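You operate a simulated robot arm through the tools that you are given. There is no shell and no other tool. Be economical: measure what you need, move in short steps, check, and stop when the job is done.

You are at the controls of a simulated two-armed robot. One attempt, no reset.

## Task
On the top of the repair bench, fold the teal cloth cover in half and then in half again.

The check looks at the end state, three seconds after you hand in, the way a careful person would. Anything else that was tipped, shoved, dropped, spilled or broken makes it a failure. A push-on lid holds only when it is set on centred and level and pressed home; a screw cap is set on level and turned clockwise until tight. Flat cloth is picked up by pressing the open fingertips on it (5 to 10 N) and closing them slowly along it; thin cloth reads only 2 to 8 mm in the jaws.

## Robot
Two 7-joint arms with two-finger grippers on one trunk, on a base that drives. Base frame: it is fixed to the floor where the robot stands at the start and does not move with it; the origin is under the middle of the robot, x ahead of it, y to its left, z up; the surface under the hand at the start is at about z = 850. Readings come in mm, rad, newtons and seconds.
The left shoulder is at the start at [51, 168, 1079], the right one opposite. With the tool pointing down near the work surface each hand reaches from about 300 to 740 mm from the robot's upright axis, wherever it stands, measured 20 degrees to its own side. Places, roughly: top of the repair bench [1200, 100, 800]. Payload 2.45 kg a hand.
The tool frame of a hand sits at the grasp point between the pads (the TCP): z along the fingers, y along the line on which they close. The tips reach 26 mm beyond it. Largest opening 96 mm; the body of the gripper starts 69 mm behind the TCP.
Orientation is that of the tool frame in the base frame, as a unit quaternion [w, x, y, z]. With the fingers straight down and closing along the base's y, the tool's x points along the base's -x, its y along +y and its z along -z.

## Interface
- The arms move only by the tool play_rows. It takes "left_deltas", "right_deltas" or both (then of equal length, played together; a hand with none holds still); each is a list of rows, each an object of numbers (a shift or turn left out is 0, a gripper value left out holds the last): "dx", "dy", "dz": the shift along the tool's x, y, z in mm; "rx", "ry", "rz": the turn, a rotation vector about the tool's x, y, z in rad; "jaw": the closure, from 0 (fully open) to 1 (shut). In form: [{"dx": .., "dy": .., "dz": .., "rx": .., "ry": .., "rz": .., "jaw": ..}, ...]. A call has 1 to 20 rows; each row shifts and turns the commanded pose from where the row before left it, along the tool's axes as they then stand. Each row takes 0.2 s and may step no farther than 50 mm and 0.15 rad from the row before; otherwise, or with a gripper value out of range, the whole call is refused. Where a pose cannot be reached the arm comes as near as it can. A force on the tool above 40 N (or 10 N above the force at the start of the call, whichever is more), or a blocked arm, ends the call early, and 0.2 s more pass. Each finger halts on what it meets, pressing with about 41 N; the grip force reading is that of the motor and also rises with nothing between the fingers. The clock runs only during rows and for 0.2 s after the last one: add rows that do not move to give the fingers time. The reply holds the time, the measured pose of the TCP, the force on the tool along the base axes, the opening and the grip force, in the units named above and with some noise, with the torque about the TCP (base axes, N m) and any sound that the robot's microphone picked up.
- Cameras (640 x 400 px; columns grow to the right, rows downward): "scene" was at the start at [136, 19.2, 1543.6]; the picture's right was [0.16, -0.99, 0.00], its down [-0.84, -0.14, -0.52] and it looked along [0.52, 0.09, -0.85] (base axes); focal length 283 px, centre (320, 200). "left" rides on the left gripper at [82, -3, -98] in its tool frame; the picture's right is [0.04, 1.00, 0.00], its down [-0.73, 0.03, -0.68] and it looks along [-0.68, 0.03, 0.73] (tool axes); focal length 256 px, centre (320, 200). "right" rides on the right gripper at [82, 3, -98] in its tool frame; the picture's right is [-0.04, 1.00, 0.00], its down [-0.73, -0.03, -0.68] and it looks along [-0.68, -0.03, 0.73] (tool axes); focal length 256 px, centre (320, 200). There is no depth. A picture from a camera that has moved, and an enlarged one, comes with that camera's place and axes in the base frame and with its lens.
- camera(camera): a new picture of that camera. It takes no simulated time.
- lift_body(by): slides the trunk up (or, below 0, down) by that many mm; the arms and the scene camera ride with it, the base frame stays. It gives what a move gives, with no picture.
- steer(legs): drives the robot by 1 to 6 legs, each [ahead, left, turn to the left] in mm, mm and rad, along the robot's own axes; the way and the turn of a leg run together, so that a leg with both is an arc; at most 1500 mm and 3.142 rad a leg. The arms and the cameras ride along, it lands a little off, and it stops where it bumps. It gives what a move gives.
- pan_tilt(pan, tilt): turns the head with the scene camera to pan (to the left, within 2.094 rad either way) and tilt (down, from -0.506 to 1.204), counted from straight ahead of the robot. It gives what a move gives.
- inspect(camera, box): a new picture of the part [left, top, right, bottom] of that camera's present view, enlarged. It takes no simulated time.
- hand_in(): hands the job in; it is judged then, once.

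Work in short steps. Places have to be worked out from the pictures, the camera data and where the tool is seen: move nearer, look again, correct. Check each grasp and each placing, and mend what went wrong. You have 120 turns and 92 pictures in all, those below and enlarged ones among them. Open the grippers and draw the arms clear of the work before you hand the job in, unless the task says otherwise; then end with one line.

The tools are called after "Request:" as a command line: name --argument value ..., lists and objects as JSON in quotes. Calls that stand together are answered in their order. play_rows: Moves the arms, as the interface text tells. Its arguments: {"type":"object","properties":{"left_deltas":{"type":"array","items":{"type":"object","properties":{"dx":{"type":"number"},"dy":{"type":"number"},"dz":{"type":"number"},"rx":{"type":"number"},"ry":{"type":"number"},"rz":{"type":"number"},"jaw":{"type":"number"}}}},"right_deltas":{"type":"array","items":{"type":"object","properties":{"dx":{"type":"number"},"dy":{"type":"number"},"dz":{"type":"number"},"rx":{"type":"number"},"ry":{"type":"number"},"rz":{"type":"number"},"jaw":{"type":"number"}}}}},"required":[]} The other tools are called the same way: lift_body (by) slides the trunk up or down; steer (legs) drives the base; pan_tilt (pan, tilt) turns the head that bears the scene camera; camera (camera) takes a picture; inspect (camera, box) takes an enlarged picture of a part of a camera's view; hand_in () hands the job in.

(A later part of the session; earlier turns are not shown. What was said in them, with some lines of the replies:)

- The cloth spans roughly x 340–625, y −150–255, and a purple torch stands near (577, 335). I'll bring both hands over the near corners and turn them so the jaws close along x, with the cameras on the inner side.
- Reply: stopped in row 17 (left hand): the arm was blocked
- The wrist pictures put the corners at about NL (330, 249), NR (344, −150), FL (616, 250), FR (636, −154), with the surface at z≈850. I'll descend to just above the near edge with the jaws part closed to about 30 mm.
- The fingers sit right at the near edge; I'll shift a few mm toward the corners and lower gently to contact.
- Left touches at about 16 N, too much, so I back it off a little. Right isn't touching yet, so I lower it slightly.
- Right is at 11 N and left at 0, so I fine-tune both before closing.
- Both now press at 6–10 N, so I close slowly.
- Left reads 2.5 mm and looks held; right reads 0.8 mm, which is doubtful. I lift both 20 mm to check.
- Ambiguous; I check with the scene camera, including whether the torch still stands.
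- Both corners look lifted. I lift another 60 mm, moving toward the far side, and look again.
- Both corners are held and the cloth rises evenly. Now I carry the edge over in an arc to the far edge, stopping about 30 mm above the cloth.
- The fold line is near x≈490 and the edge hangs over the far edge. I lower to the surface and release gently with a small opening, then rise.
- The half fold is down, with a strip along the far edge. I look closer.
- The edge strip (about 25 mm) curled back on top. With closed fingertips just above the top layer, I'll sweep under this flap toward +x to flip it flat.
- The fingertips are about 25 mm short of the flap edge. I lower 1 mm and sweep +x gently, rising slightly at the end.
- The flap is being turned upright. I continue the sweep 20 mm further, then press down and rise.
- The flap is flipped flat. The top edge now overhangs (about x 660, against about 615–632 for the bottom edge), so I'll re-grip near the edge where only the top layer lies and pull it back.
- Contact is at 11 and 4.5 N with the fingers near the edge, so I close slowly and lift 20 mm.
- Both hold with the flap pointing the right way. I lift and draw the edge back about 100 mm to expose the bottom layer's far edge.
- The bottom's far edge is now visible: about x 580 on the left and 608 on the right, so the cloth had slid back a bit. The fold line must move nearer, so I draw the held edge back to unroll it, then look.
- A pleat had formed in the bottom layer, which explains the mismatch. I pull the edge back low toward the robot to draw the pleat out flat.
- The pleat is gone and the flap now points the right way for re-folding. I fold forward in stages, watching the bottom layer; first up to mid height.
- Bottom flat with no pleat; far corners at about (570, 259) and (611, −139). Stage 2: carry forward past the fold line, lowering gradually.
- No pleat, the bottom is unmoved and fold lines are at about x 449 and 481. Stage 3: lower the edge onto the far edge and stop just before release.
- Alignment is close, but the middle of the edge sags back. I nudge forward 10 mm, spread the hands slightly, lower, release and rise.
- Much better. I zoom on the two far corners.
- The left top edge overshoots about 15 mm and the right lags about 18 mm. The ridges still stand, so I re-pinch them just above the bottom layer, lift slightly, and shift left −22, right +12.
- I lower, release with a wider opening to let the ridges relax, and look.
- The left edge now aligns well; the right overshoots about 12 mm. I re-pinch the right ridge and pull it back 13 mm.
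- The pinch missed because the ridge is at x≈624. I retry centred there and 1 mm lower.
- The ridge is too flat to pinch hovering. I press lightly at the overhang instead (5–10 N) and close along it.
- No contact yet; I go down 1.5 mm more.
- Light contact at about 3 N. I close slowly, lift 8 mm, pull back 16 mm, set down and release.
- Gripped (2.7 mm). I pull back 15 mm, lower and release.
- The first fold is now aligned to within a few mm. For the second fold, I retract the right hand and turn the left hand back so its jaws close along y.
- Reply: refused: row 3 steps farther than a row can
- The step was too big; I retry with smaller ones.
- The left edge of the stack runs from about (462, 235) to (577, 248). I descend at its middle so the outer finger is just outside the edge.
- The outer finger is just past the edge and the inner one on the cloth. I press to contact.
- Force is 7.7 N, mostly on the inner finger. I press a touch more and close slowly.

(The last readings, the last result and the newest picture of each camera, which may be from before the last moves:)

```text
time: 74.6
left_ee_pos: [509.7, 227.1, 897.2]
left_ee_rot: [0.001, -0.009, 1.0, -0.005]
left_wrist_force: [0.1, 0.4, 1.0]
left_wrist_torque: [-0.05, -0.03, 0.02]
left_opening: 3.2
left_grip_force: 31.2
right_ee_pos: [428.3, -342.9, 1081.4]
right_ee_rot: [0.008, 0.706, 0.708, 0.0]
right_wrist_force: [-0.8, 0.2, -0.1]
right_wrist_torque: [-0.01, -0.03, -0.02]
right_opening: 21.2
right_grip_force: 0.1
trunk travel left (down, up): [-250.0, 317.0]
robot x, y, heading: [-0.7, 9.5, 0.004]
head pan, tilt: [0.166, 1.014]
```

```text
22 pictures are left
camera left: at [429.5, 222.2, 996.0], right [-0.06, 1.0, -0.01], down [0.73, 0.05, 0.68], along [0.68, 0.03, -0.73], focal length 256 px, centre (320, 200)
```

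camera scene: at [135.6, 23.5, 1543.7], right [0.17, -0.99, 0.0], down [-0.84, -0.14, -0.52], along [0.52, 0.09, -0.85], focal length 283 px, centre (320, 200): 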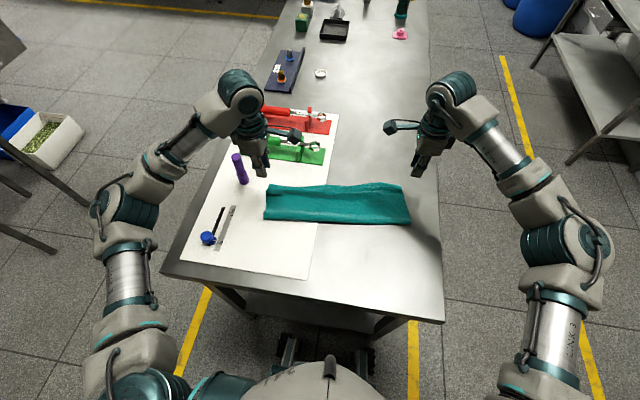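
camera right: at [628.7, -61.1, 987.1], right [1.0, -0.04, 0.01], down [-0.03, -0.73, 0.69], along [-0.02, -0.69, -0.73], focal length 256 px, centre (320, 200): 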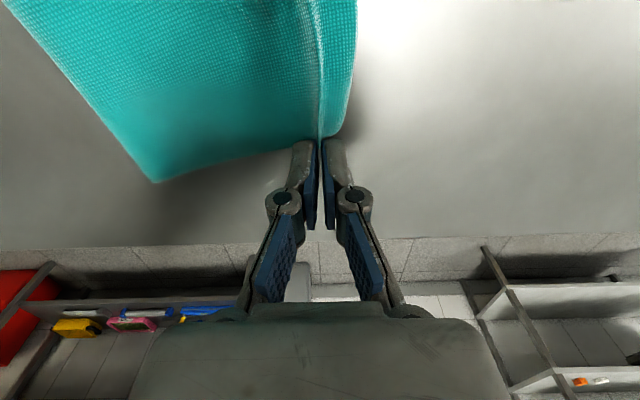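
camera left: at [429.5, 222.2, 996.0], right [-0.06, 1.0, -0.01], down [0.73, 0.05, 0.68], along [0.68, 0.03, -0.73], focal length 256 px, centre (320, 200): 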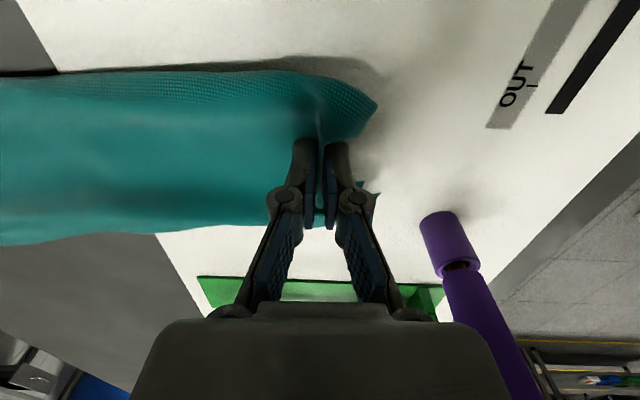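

Something is held (3.2 mm). I lift further, moving inward, and look at it from the scene camera.

Request:
play_rows --left_deltas '[{"dz": -15, "dy": -5}, {"dz": -15, "dy": -8}, {"dz": -15, "dy": -10}, {"dz": -15, "dy": -10}, {}]'

Request:
inspect --camera "scene" --box '[220, 130, 444, 270]'

Request:
inspect --camera "left" --box '[120, 0, 520, 250]'

```text
time: 75.8
left_ee_pos: [512.5, 192.9, 958.1]
left_ee_rot: [0.002, -0.009, 1.0, -0.005]
left_wrist_force: [0.0, 1.0, 0.1]
left_wrist_torque: [-0.02, -0.01, -0.01]
left_opening: 4.2
left_grip_force: 31.8
right_ee_pos: [429.8, -342.6, 1082.0]
right_ee_rot: [0.007, 0.706, 0.708, 0.0]
right_wrist_force: [-0.5, -0.2, 0.3]
right_wrist_torque: [0.04, 0.02, 0.0]
right_opening: 21.1
right_grip_force: 0.0
trunk travel left (down, up): [-250.0, 317.0]
robot x, y, heading: [4.1, 11.5, 0.003]
head pan, tilt: [0.166, 1.014]
```

```text
2.86 times, centred on (332, 200) of scene
camera zoom: at [135.3, 20.4, 1543.6], right [0.17, -0.99, 0.0], down [-0.84, -0.14, -0.52], along [0.52, 0.09, -0.85], focal length 810 px, centre (286, 200)
```

zoom: 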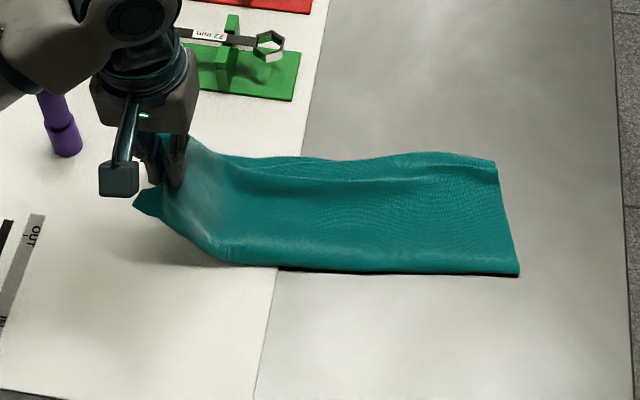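

```text
1.60 times, centred on (320, 125) of left
camera zoom: at [431.4, 189.0, 1056.3], right [-0.06, 1.0, -0.01], down [0.73, 0.05, 0.68], along [0.68, 0.03, -0.73], focal length 410 px, centre (320, 320)
```

zoom: 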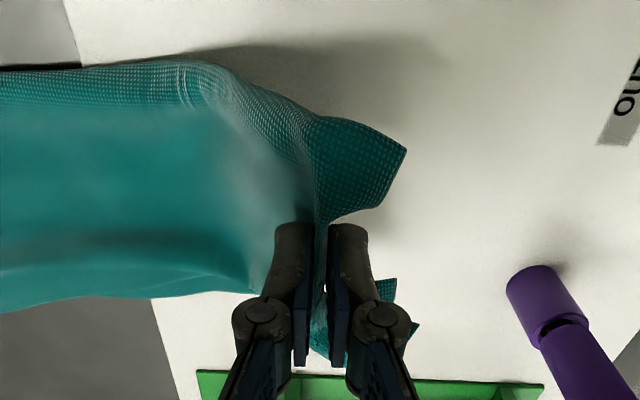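

Both layers are held with only a small flap. I carry the left edge in an arc toward the right edge, with +38 mm in x because the strip lies slightly skewed.

Request:
play_rows --left_deltas '[{"dy": -13, "dz": -12, "dx": -2}, {"dy": -14, "dz": -12, "dx": -2}, {"dy": -16, "dz": -10, "dx": -2}, {"dy": -16, "dz": -8, "dx": -2}, {"dy": -18, "dz": -6, "dx": -2}, {"dy": -18, "dz": -4, "dx": -2}, {"dy": -18, "dx": -2}, {"dy": -18, "dx": -2}, {"dy": -18, "dx": -2}, {"dy": -18, "dx": -2, "dz": 2}, {"dy": -18, "dx": -2, "dz": 4}, {"dy": -18, "dx": -2, "dz": 6}, {"dy": -17, "dx": -2, "dz": 8}, {"dy": -16, "dx": -2, "dz": 10}, {"dy": -14, "dx": -2, "dz": 11}, {}]'

Request:
inspect --camera "scene" --box '[240, 120, 464, 260]'

Request:
camera --camera "left"

```text
time: 79.2
left_ee_pos: [545.7, -57.1, 971.4]
left_ee_rot: [0.001, -0.009, 1.0, -0.005]
left_wrist_force: [0.3, -0.7, -0.4]
left_wrist_torque: [-0.05, 0.02, 0.04]
left_opening: 5.0
left_grip_force: 37.4
right_ee_pos: [428.9, -343.5, 1081.8]
right_ee_rot: [0.007, 0.706, 0.708, 0.0]
right_wrist_force: [0.3, 0.4, 0.0]
right_wrist_torque: [-0.01, -0.03, 0.02]
right_opening: 21.2
right_grip_force: 0.0
trunk travel left (down, up): [-250.0, 317.0]
robot x, y, heading: [-2.1, 10.7, 0.006]
head pan, tilt: [0.166, 1.014]
```

```text
2.86 times, centred on (352, 190) of scene
camera zoom: at [135.4, 17.6, 1543.7], right [0.17, -0.99, 0.0], down [-0.84, -0.14, -0.52], along [0.52, 0.09, -0.85], focal length 810 px, centre (229, 229)
```

zoom: 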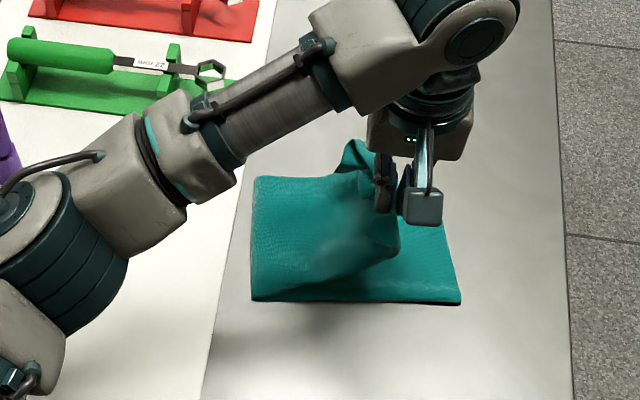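

```text
18 pictures are left
camera left: at [464.4, -60.7, 1070.4], right [-0.06, 1.0, -0.01], down [0.73, 0.05, 0.68], along [0.68, 0.03, -0.73], focal length 256 px, centre (320, 200)
```

left: 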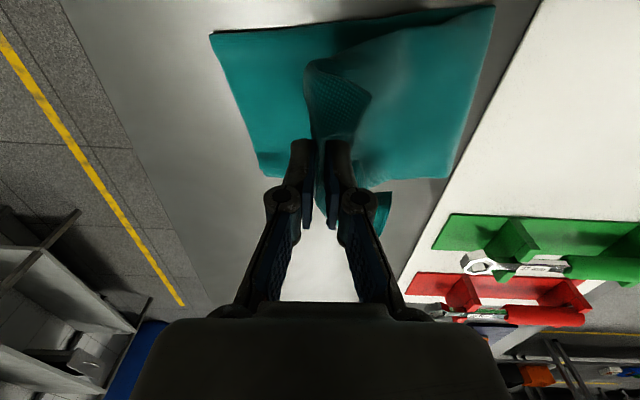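

The fold line is near y≈57 and the right edge at about y −141…−120, x 507–631. I finish the arc to (562, −118), lower and stop just above the surface.

Request:
play_rows --left_deltas '[{"dy": -13, "dz": 12, "dx": -3}, {"dy": -13, "dz": 14, "dx": -3}, {"dy": -12, "dz": 15, "dx": -3}, {"dy": -12, "dz": 16, "dx": -3}, {"dy": -11, "dz": 16, "dx": -3}, {}]'

Request:
camera --camera "left"

```text
time: 80.6
left_ee_pos: [563.2, -119.1, 901.0]
left_ee_rot: [0.002, -0.009, 1.0, -0.005]
left_wrist_force: [0.0, -0.7, 0.6]
left_wrist_torque: [-0.13, -0.05, 0.02]
left_opening: 3.9
left_grip_force: 35.0
right_ee_pos: [428.8, -344.2, 1081.1]
right_ee_rot: [0.007, 0.706, 0.708, 0.0]
right_wrist_force: [-0.1, -0.4, -0.1]
right_wrist_torque: [0.01, -0.04, -0.01]
right_opening: 21.0
right_grip_force: 0.0
trunk travel left (down, up): [-250.0, 317.0]
robot x, y, heading: [0.4, 10.7, -0.0]
head pan, tilt: [0.166, 1.014]
```

```text
17 pictures are left
camera left: at [481.3, -122.8, 999.4], right [-0.06, 1.0, -0.01], down [0.73, 0.05, 0.68], along [0.68, 0.03, -0.73], focal length 256 px, centre (320, 200)
```

left: 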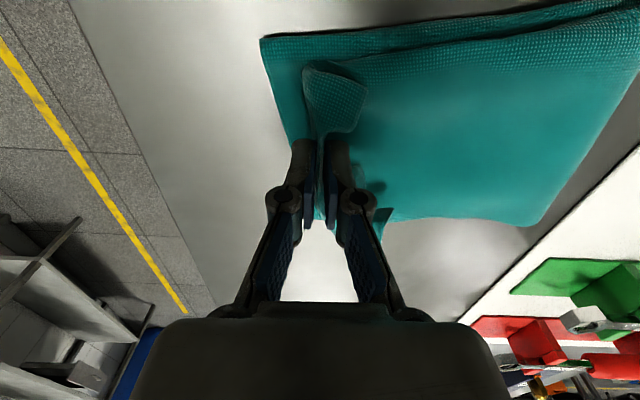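

The corner flaps curl back as before. I lower and release, then check.

Request:
play_rows --left_deltas '[{"dy": -4, "dz": 6}, {"dz": 6}, {}, {"jaw": 0.95}, {"jaw": 0.9}, {"jaw": 0.85}, {"jaw": 0.8}, {}, {"dz": -10}, {"dz": -20}, {"dz": -30}, {"dz": -40}, {}]'

Request:
camera --camera "left"

```text
time: 83.4
left_ee_pos: [562.9, -121.6, 989.1]
left_ee_rot: [0.001, -0.008, 1.0, -0.005]
left_wrist_force: [0.3, 0.0, -0.3]
left_wrist_torque: [0.0, 0.03, -0.04]
left_opening: 19.2
left_grip_force: 0.0
right_ee_pos: [429.9, -343.5, 1080.0]
right_ee_rot: [0.007, 0.706, 0.708, -0.001]
right_wrist_force: [0.3, -0.6, -0.4]
right_wrist_torque: [-0.02, 0.04, -0.01]
right_opening: 21.0
right_grip_force: 0.0
trunk travel left (down, up): [-250.0, 317.0]
robot x, y, heading: [-2.0, 15.1, 0.004]
head pan, tilt: [0.166, 1.014]
```

```text
16 pictures are left
camera left: at [481.9, -125.0, 1087.2], right [-0.06, 1.0, -0.01], down [0.73, 0.05, 0.68], along [0.68, 0.03, -0.73], focal length 256 px, centre (320, 200)
```

left: 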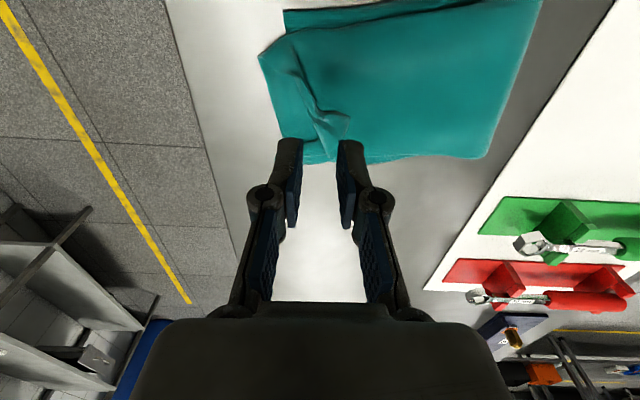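

The flap mostly fell open on its own. I zoom in.

Request:
inspect --camera "left" --box '[240, 0, 560, 200]'

Request:
inspect --camera "scene" --box '[300, 140, 460, 240]'

```text
2.00 times, centred on (400, 100) of left
camera zoom: at [481.9, -125.0, 1087.2], right [-0.06, 1.0, -0.01], down [0.73, 0.05, 0.68], along [0.68, 0.03, -0.73], focal length 512 px, centre (160, 400)
```

zoom: 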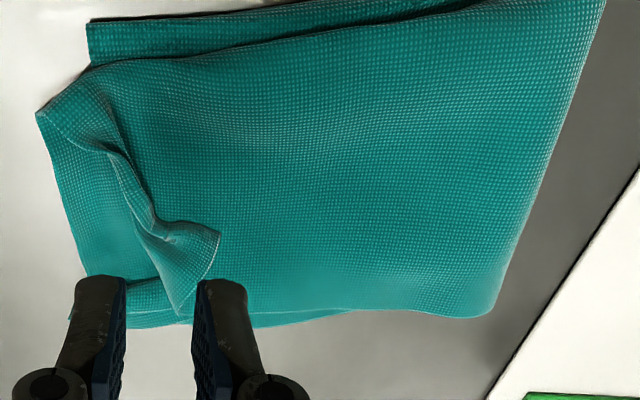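

```text
4.00 times, centred on (380, 190) of scene
camera zoom: at [136.1, 16.8, 1543.5], right [0.17, -0.99, 0.0], down [-0.84, -0.14, -0.52], along [0.52, 0.09, -0.85], focal length 1133 px, centre (80, 240)
```

zoom: 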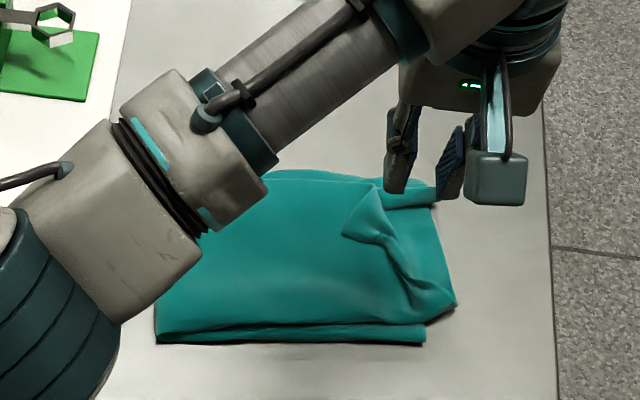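

The top half is rotated slightly (free end about 25 mm too far in +x, about 20 mm too far out) and its far corner is tucked over. First I sweep that corner flap outward (−y) with closed fingertips.

Request:
play_rows --left_deltas '[{"dx": -20, "dy": 24, "jaw": 1.0}, {"dx": -19, "dy": 24}, {"dz": 30}, {"dz": 35}, {"dz": 30}, {"dz": 5}, {"dy": -9}, {"dy": -9}, {"dy": -9}, {"dy": -9}, {"dy": -9, "dz": -1}, {"dy": -9, "dz": -2}, {"dy": -9, "dz": -1}, {"dy": -9, "dz": 2}, {"dy": -5, "dz": 2}, {"dz": -20}, {"dz": -30}, {"dz": -45}, {}]'

Request:
inspect --camera "left" --box '[200, 0, 520, 200]'

```text
time: 87.4
left_ee_pos: [595.6, -120.0, 980.6]
left_ee_rot: [0.002, -0.009, 1.0, -0.005]
left_wrist_force: [-0.2, -0.5, -0.2]
left_wrist_torque: [-0.02, 0.03, -0.01]
left_opening: 0.1
left_grip_force: 28.7
left hand out of reach, approached as far as the arm can: row 11, 12, 13, 14, 18
right_ee_pos: [429.4, -343.2, 1080.9]
right_ee_rot: [0.007, 0.706, 0.708, 0.0]
right_wrist_force: [0.5, 0.0, -1.2]
right_wrist_torque: [-0.01, -0.02, 0.02]
right_opening: 20.7
right_grip_force: 0.0
trunk travel left (down, up): [-250.0, 317.0]
robot x, y, heading: [-0.5, 12.3, -0.001]
head pan, tilt: [0.166, 1.014]
```

```text
2.00 times, centred on (360, 100) of left
camera zoom: at [514.5, -124.4, 1079.3], right [-0.06, 1.0, -0.01], down [0.73, 0.05, 0.68], along [0.68, 0.03, -0.73], focal length 512 px, centre (240, 400)
```

zoom: 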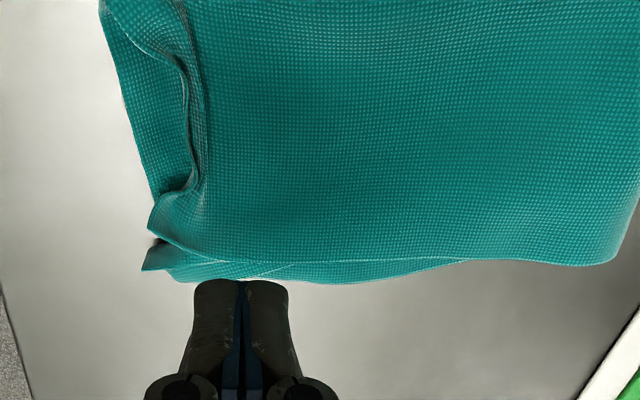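

The flap is flat now, but the left arm is at its reach limit. I withdraw it and bring in the right hand, jaws along y, over the top's near-right corner (about 538, −174).

Request:
play_rows --left_deltas '[{"dz": -30}, {"dz": -35, "dx": 10, "dy": 10}, {"dz": -25, "dy": 30, "dx": 15}, {"dy": 40, "dx": 15}, {"dy": 45, "dx": 15}, {"dy": 45, "dx": 15}, {"dy": 45, "dx": 15}, {"dy": 45, "dx": 15}, {"dy": 40, "dx": 15}, {}, {}, {}, {}, {}, {}, {}, {}]' --right_deltas '[{"rz": -0.143}, {"rz": -0.143}, {"rz": -0.143}, {"rz": -0.143}, {"rz": -0.143}, {"rz": -0.143}, {"rz": -0.143}, {"rz": -0.143}, {"rz": -0.143}, {"rz": -0.143}, {"rz": -0.137}, {"dy": 30, "dx": -20, "dz": 10}, {"dy": 35, "dx": -25, "dz": 15}, {"dy": 35, "dx": -25, "dz": 20}, {"dy": 35, "dx": -25, "dz": 20}, {"dy": 30, "dx": -17, "dz": 20}, {}]'

Request:
camera --camera "right"

Request:
inspect --camera "scene" --box '[300, 140, 460, 240]'

```text
time: 91.0
left_ee_pos: [470.3, 185.4, 1067.6]
left_ee_rot: [0.003, -0.009, 1.0, -0.005]
left_wrist_force: [-0.5, 0.7, 0.9]
left_wrist_torque: [-0.03, 0.03, -0.01]
left_opening: 0.1
left_grip_force: 28.6
left hand out of reach, approached as far as the arm can: row 1
right_ee_pos: [540.8, -176.2, 994.6]
right_ee_rot: [0.005, 0.0, 1.0, -0.006]
right_wrist_force: [0.0, 0.9, 0.5]
right_wrist_torque: [0.0, -0.02, -0.01]
right_opening: 20.9
right_grip_force: 0.0
trunk travel left (down, up): [-250.0, 317.0]
robot x, y, heading: [-1.3, 8.7, 0.007]
head pan, tilt: [0.166, 1.014]
```

```text
12 pictures are left
camera right: at [458.1, -170.9, 1092.6], right [0.04, 1.0, -0.01], down [0.73, -0.02, 0.69], along [0.69, -0.04, -0.73], focal length 256 px, centre (320, 200)
```

right: 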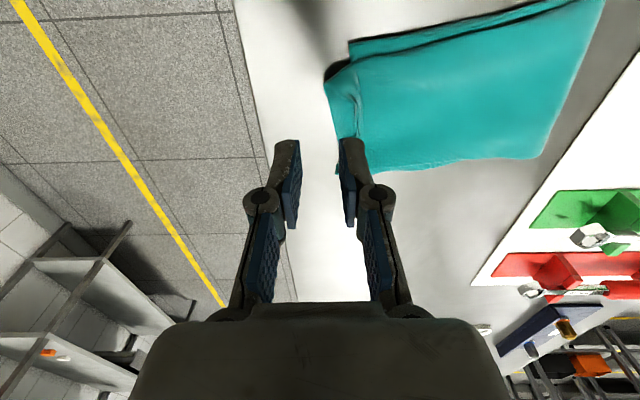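

```text
4.00 times, centred on (380, 190) of scene
camera zoom: at [135.4, 22.1, 1543.7], right [0.17, -0.99, 0.0], down [-0.84, -0.14, -0.52], along [0.52, 0.09, -0.85], focal length 1133 px, centre (80, 240)
```

zoom: 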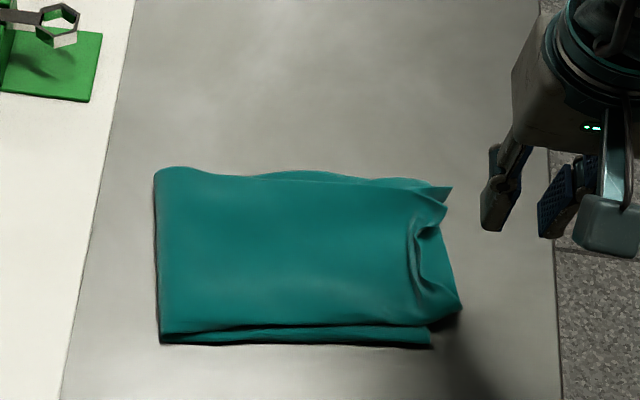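

It looks like a proper quarter; only the top's near-right corner is off (about (533, −172) against (509, −152) for the bottom). I pinch that overhang and shift it.

Request:
play_rows --right_deltas '[{"dx": -7, "dy": 13, "jaw": 0.74}, {"dz": 35}, {"dz": 35}, {"dz": 30}, {"dz": 10}, {"dz": 2}, {"dz": 2}, {}]'

Request:
camera --camera "right"

```text
time: 92.8
left_ee_pos: [471.0, 186.3, 1067.7]
left_ee_rot: [0.002, -0.009, 1.0, -0.005]
left_wrist_force: [0.5, -0.6, 0.0]
left_wrist_torque: [0.02, 0.0, -0.02]
left_opening: 0.2
left_grip_force: 28.4
right_ee_pos: [549.6, -165.1, 880.2]
right_ee_rot: [0.004, 0.0, 1.0, -0.005]
right_wrist_force: [0.0, -0.1, 1.2]
right_wrist_torque: [0.0, 0.0, 0.0]
right_opening: 24.8
right_grip_force: 0.0
trunk travel left (down, up): [-250.0, 317.0]
robot x, y, heading: [2.8, 11.0, -0.004]
head pan, tilt: [0.166, 1.014]
```

```text
10 pictures are left
camera right: at [466.2, -160.8, 977.9], right [0.04, 1.0, -0.01], down [0.73, -0.02, 0.69], along [0.69, -0.04, -0.73], focal length 256 px, centre (320, 200)
```

right: 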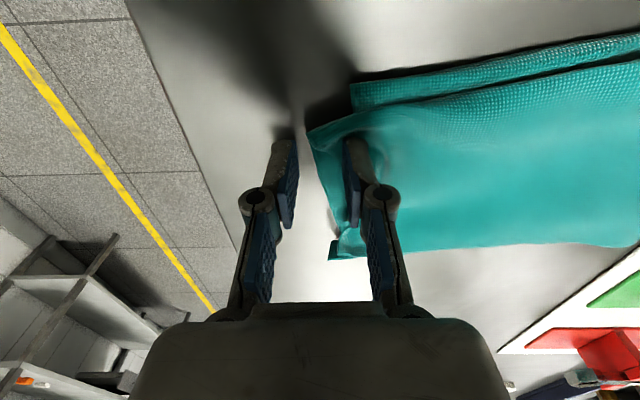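

Well placed. I press slightly more and close slowly, then lift 12 mm.

Request:
play_rows --right_deltas '[{"dz": 1}, {"jaw": 0.77}, {"jaw": 0.8}, {"jaw": 0.83}, {"jaw": 0.86}, {"jaw": 0.89}, {"jaw": 0.92}, {"jaw": 0.95}, {"jaw": 1.0}, {}, {}, {"dz": -6}, {"dz": -6}, {}]'

Request:
camera --camera "right"

```text
time: 95.8
left_ee_pos: [471.5, 185.8, 1066.9]
left_ee_rot: [0.002, -0.008, 1.0, -0.005]
left_wrist_force: [-0.1, -0.4, -0.5]
left_wrist_torque: [0.04, 0.01, 0.0]
left_opening: 0.1
left_grip_force: 29.3
right_ee_pos: [550.0, -166.1, 891.4]
right_ee_rot: [0.005, 0.0, 1.0, -0.005]
right_wrist_force: [-0.6, 0.1, 0.4]
right_wrist_torque: [-0.01, 0.02, 0.0]
right_opening: 2.6
right_grip_force: 29.4
trunk travel left (down, up): [-250.0, 317.0]
robot x, y, heading: [0.3, 12.8, -0.0]
head pan, tilt: [0.166, 1.014]
```

```text
9 pictures are left
camera right: at [466.4, -160.4, 989.3], right [0.04, 1.0, -0.01], down [0.73, -0.02, 0.69], along [0.68, -0.04, -0.73], focal length 256 px, centre (320, 200)
```

right: 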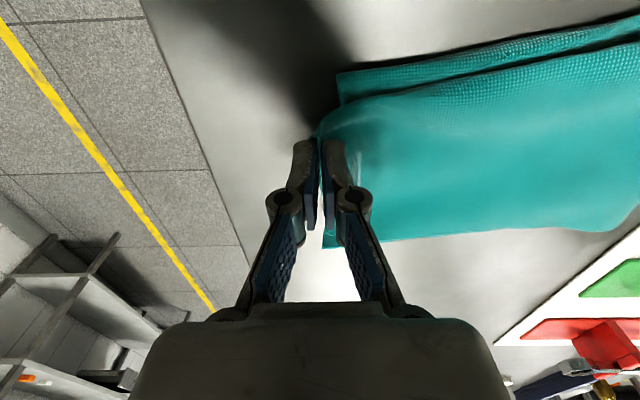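

Held at 2.6 mm. I move it −26 mm in x and +8 mm in y, set down, release and rise.

Request:
play_rows --right_deltas '[{"dx": 7, "dy": 2, "rz": 0.03}, {"dx": 7, "dy": 2, "rz": 0.03}, {"dx": 6, "dy": 2, "rz": 0.02}, {"dx": 6, "dy": 2}, {"dz": 6}, {"dz": 4}, {"jaw": 0.95}, {"jaw": 0.9}, {"jaw": 0.85}, {"jaw": 0.78}, {}, {"dz": -10}, {"dz": -20}, {"dz": -35}, {"dz": -40}, {}]'

Request:
inspect --camera "scene" --box '[300, 140, 460, 240]'

Request:
inspect --camera "right" --box '[260, 0, 580, 200]'

```text
time: 99.2
left_ee_pos: [471.5, 186.5, 1067.1]
left_ee_rot: [0.001, -0.009, 1.0, -0.005]
left_wrist_force: [0.0, 0.4, 0.2]
left_wrist_torque: [-0.01, -0.01, -0.02]
left_opening: 0.0
left_grip_force: 28.2
right_ee_pos: [521.2, -155.8, 985.6]
right_ee_rot: [0.004, 0.041, 0.999, -0.006]
right_wrist_force: [-1.1, -0.1, 0.0]
right_wrist_torque: [-0.01, -0.01, 0.01]
right_opening: 20.9
right_grip_force: 0.0
trunk travel left (down, up): [-250.0, 317.0]
robot x, y, heading: [-1.8, 9.4, -0.002]
head pan, tilt: [0.166, 1.014]
```

```text
4.00 times, centred on (380, 190) of scene
camera zoom: at [136.4, 22.4, 1543.5], right [0.17, -0.99, 0.0], down [-0.84, -0.14, -0.52], along [0.52, 0.09, -0.85], focal length 1133 px, centre (80, 240)
```

zoom: 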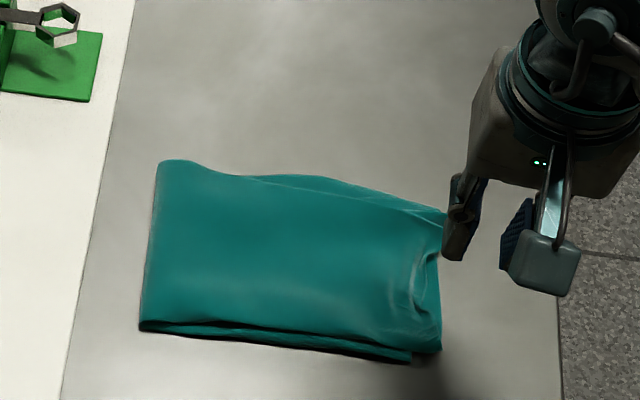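

```text
2.00 times, centred on (420, 100) of right
camera zoom: at [438.9, -144.0, 1084.0], right [0.12, 0.99, -0.01], down [0.72, -0.08, 0.69], along [0.68, -0.09, -0.73], focal length 512 px, centre (120, 400)
```

zoom: 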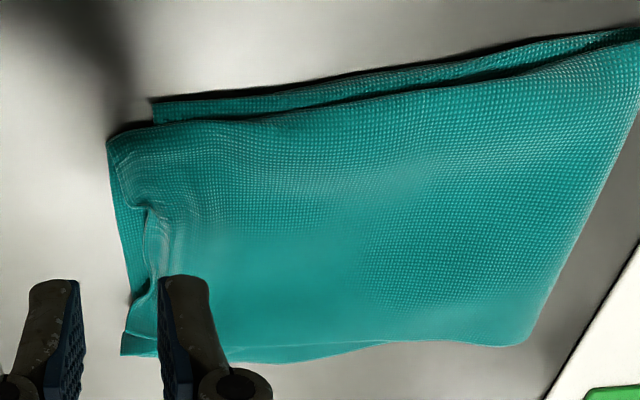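

The stack is now a neat quarter with edges within about 10–15 mm. I withdraw both arms, open the grippers, and take an overall look.

Request:
play_rows --left_deltas '[{"dz": -20}, {"dy": 20, "dz": -10, "jaw": 0}, {"dy": 20}, {"dx": 10}, {}, {}, {}, {}]' --right_deltas '[{"dz": -30}, {"dz": -30, "dy": -20}, {"dy": -35, "dx": 15}, {"dy": -40, "dx": 15}, {"dy": -40, "dx": 15, "jaw": 0}, {"dy": -35, "dx": 15}, {}, {}]'

Request:
camera --camera "scene"

Request:
inspect --camera "scene" --box '[300, 140, 460, 240]'

```text
time: 101.0
left_ee_pos: [460.2, 225.3, 1096.7]
left_ee_rot: [0.002, -0.008, 1.0, -0.005]
left_wrist_force: [-0.1, -0.6, 0.4]
left_wrist_torque: [-0.02, -0.01, 0.01]
left_opening: 96.2
left_grip_force: 0.0
right_ee_pos: [447.3, -321.0, 1047.7]
right_ee_rot: [0.005, 0.041, 0.999, -0.005]
right_wrist_force: [0.2, -1.1, 0.1]
right_wrist_torque: [-0.01, -0.03, 0.01]
right_opening: 96.0
right_grip_force: 0.0
trunk travel left (down, up): [-250.0, 317.0]
robot x, y, heading: [-3.3, 9.0, 0.001]
head pan, tilt: [0.166, 1.014]
```

```text
6 pictures are left
camera scene: at [135.0, 22.1, 1543.7], right [0.17, -0.99, 0.0], down [-0.84, -0.14, -0.52], along [0.52, 0.09, -0.85], focal length 283 px, centre (320, 200)
```

scene: 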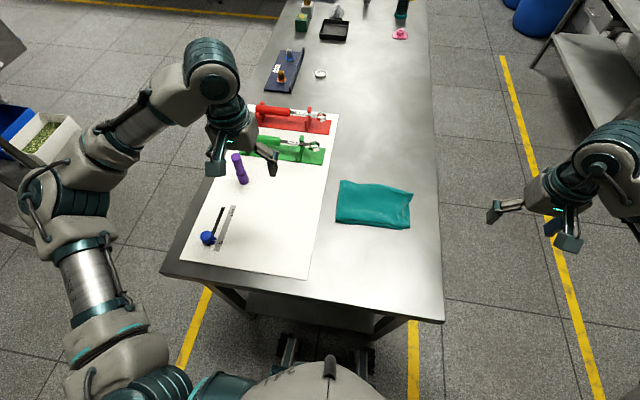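

```text
4.00 times, centred on (380, 190) of scene
camera zoom: at [135.0, 22.1, 1543.7], right [0.17, -0.99, 0.0], down [-0.84, -0.14, -0.52], along [0.52, 0.09, -0.85], focal length 1133 px, centre (80, 240)
```

zoom: 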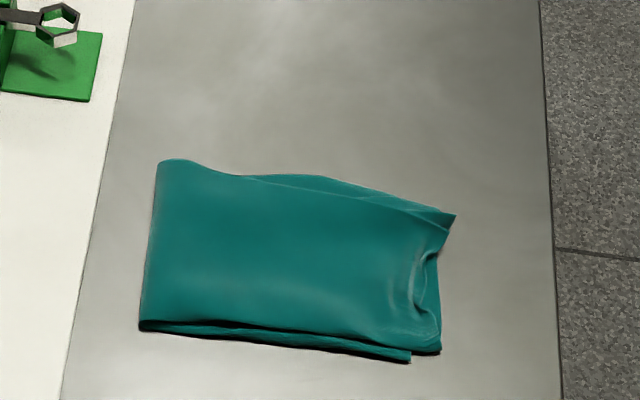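

The cloth is a flat quarter stack, the torch and tools are undisturbed, and both hands are clear and open. Handing in.

Request:
hand_in

```text
The job is handed in.
```

I folded the teal cloth in half and then in half again, and handed the job in. It lies on the bench as a quarter-size stack. Its edges line up to within about 10–15 mm by my estimate from the pictures, and a small crumple remains along the right edge. Nothing else on the bench was disturbed, and both grippers are open and clear.
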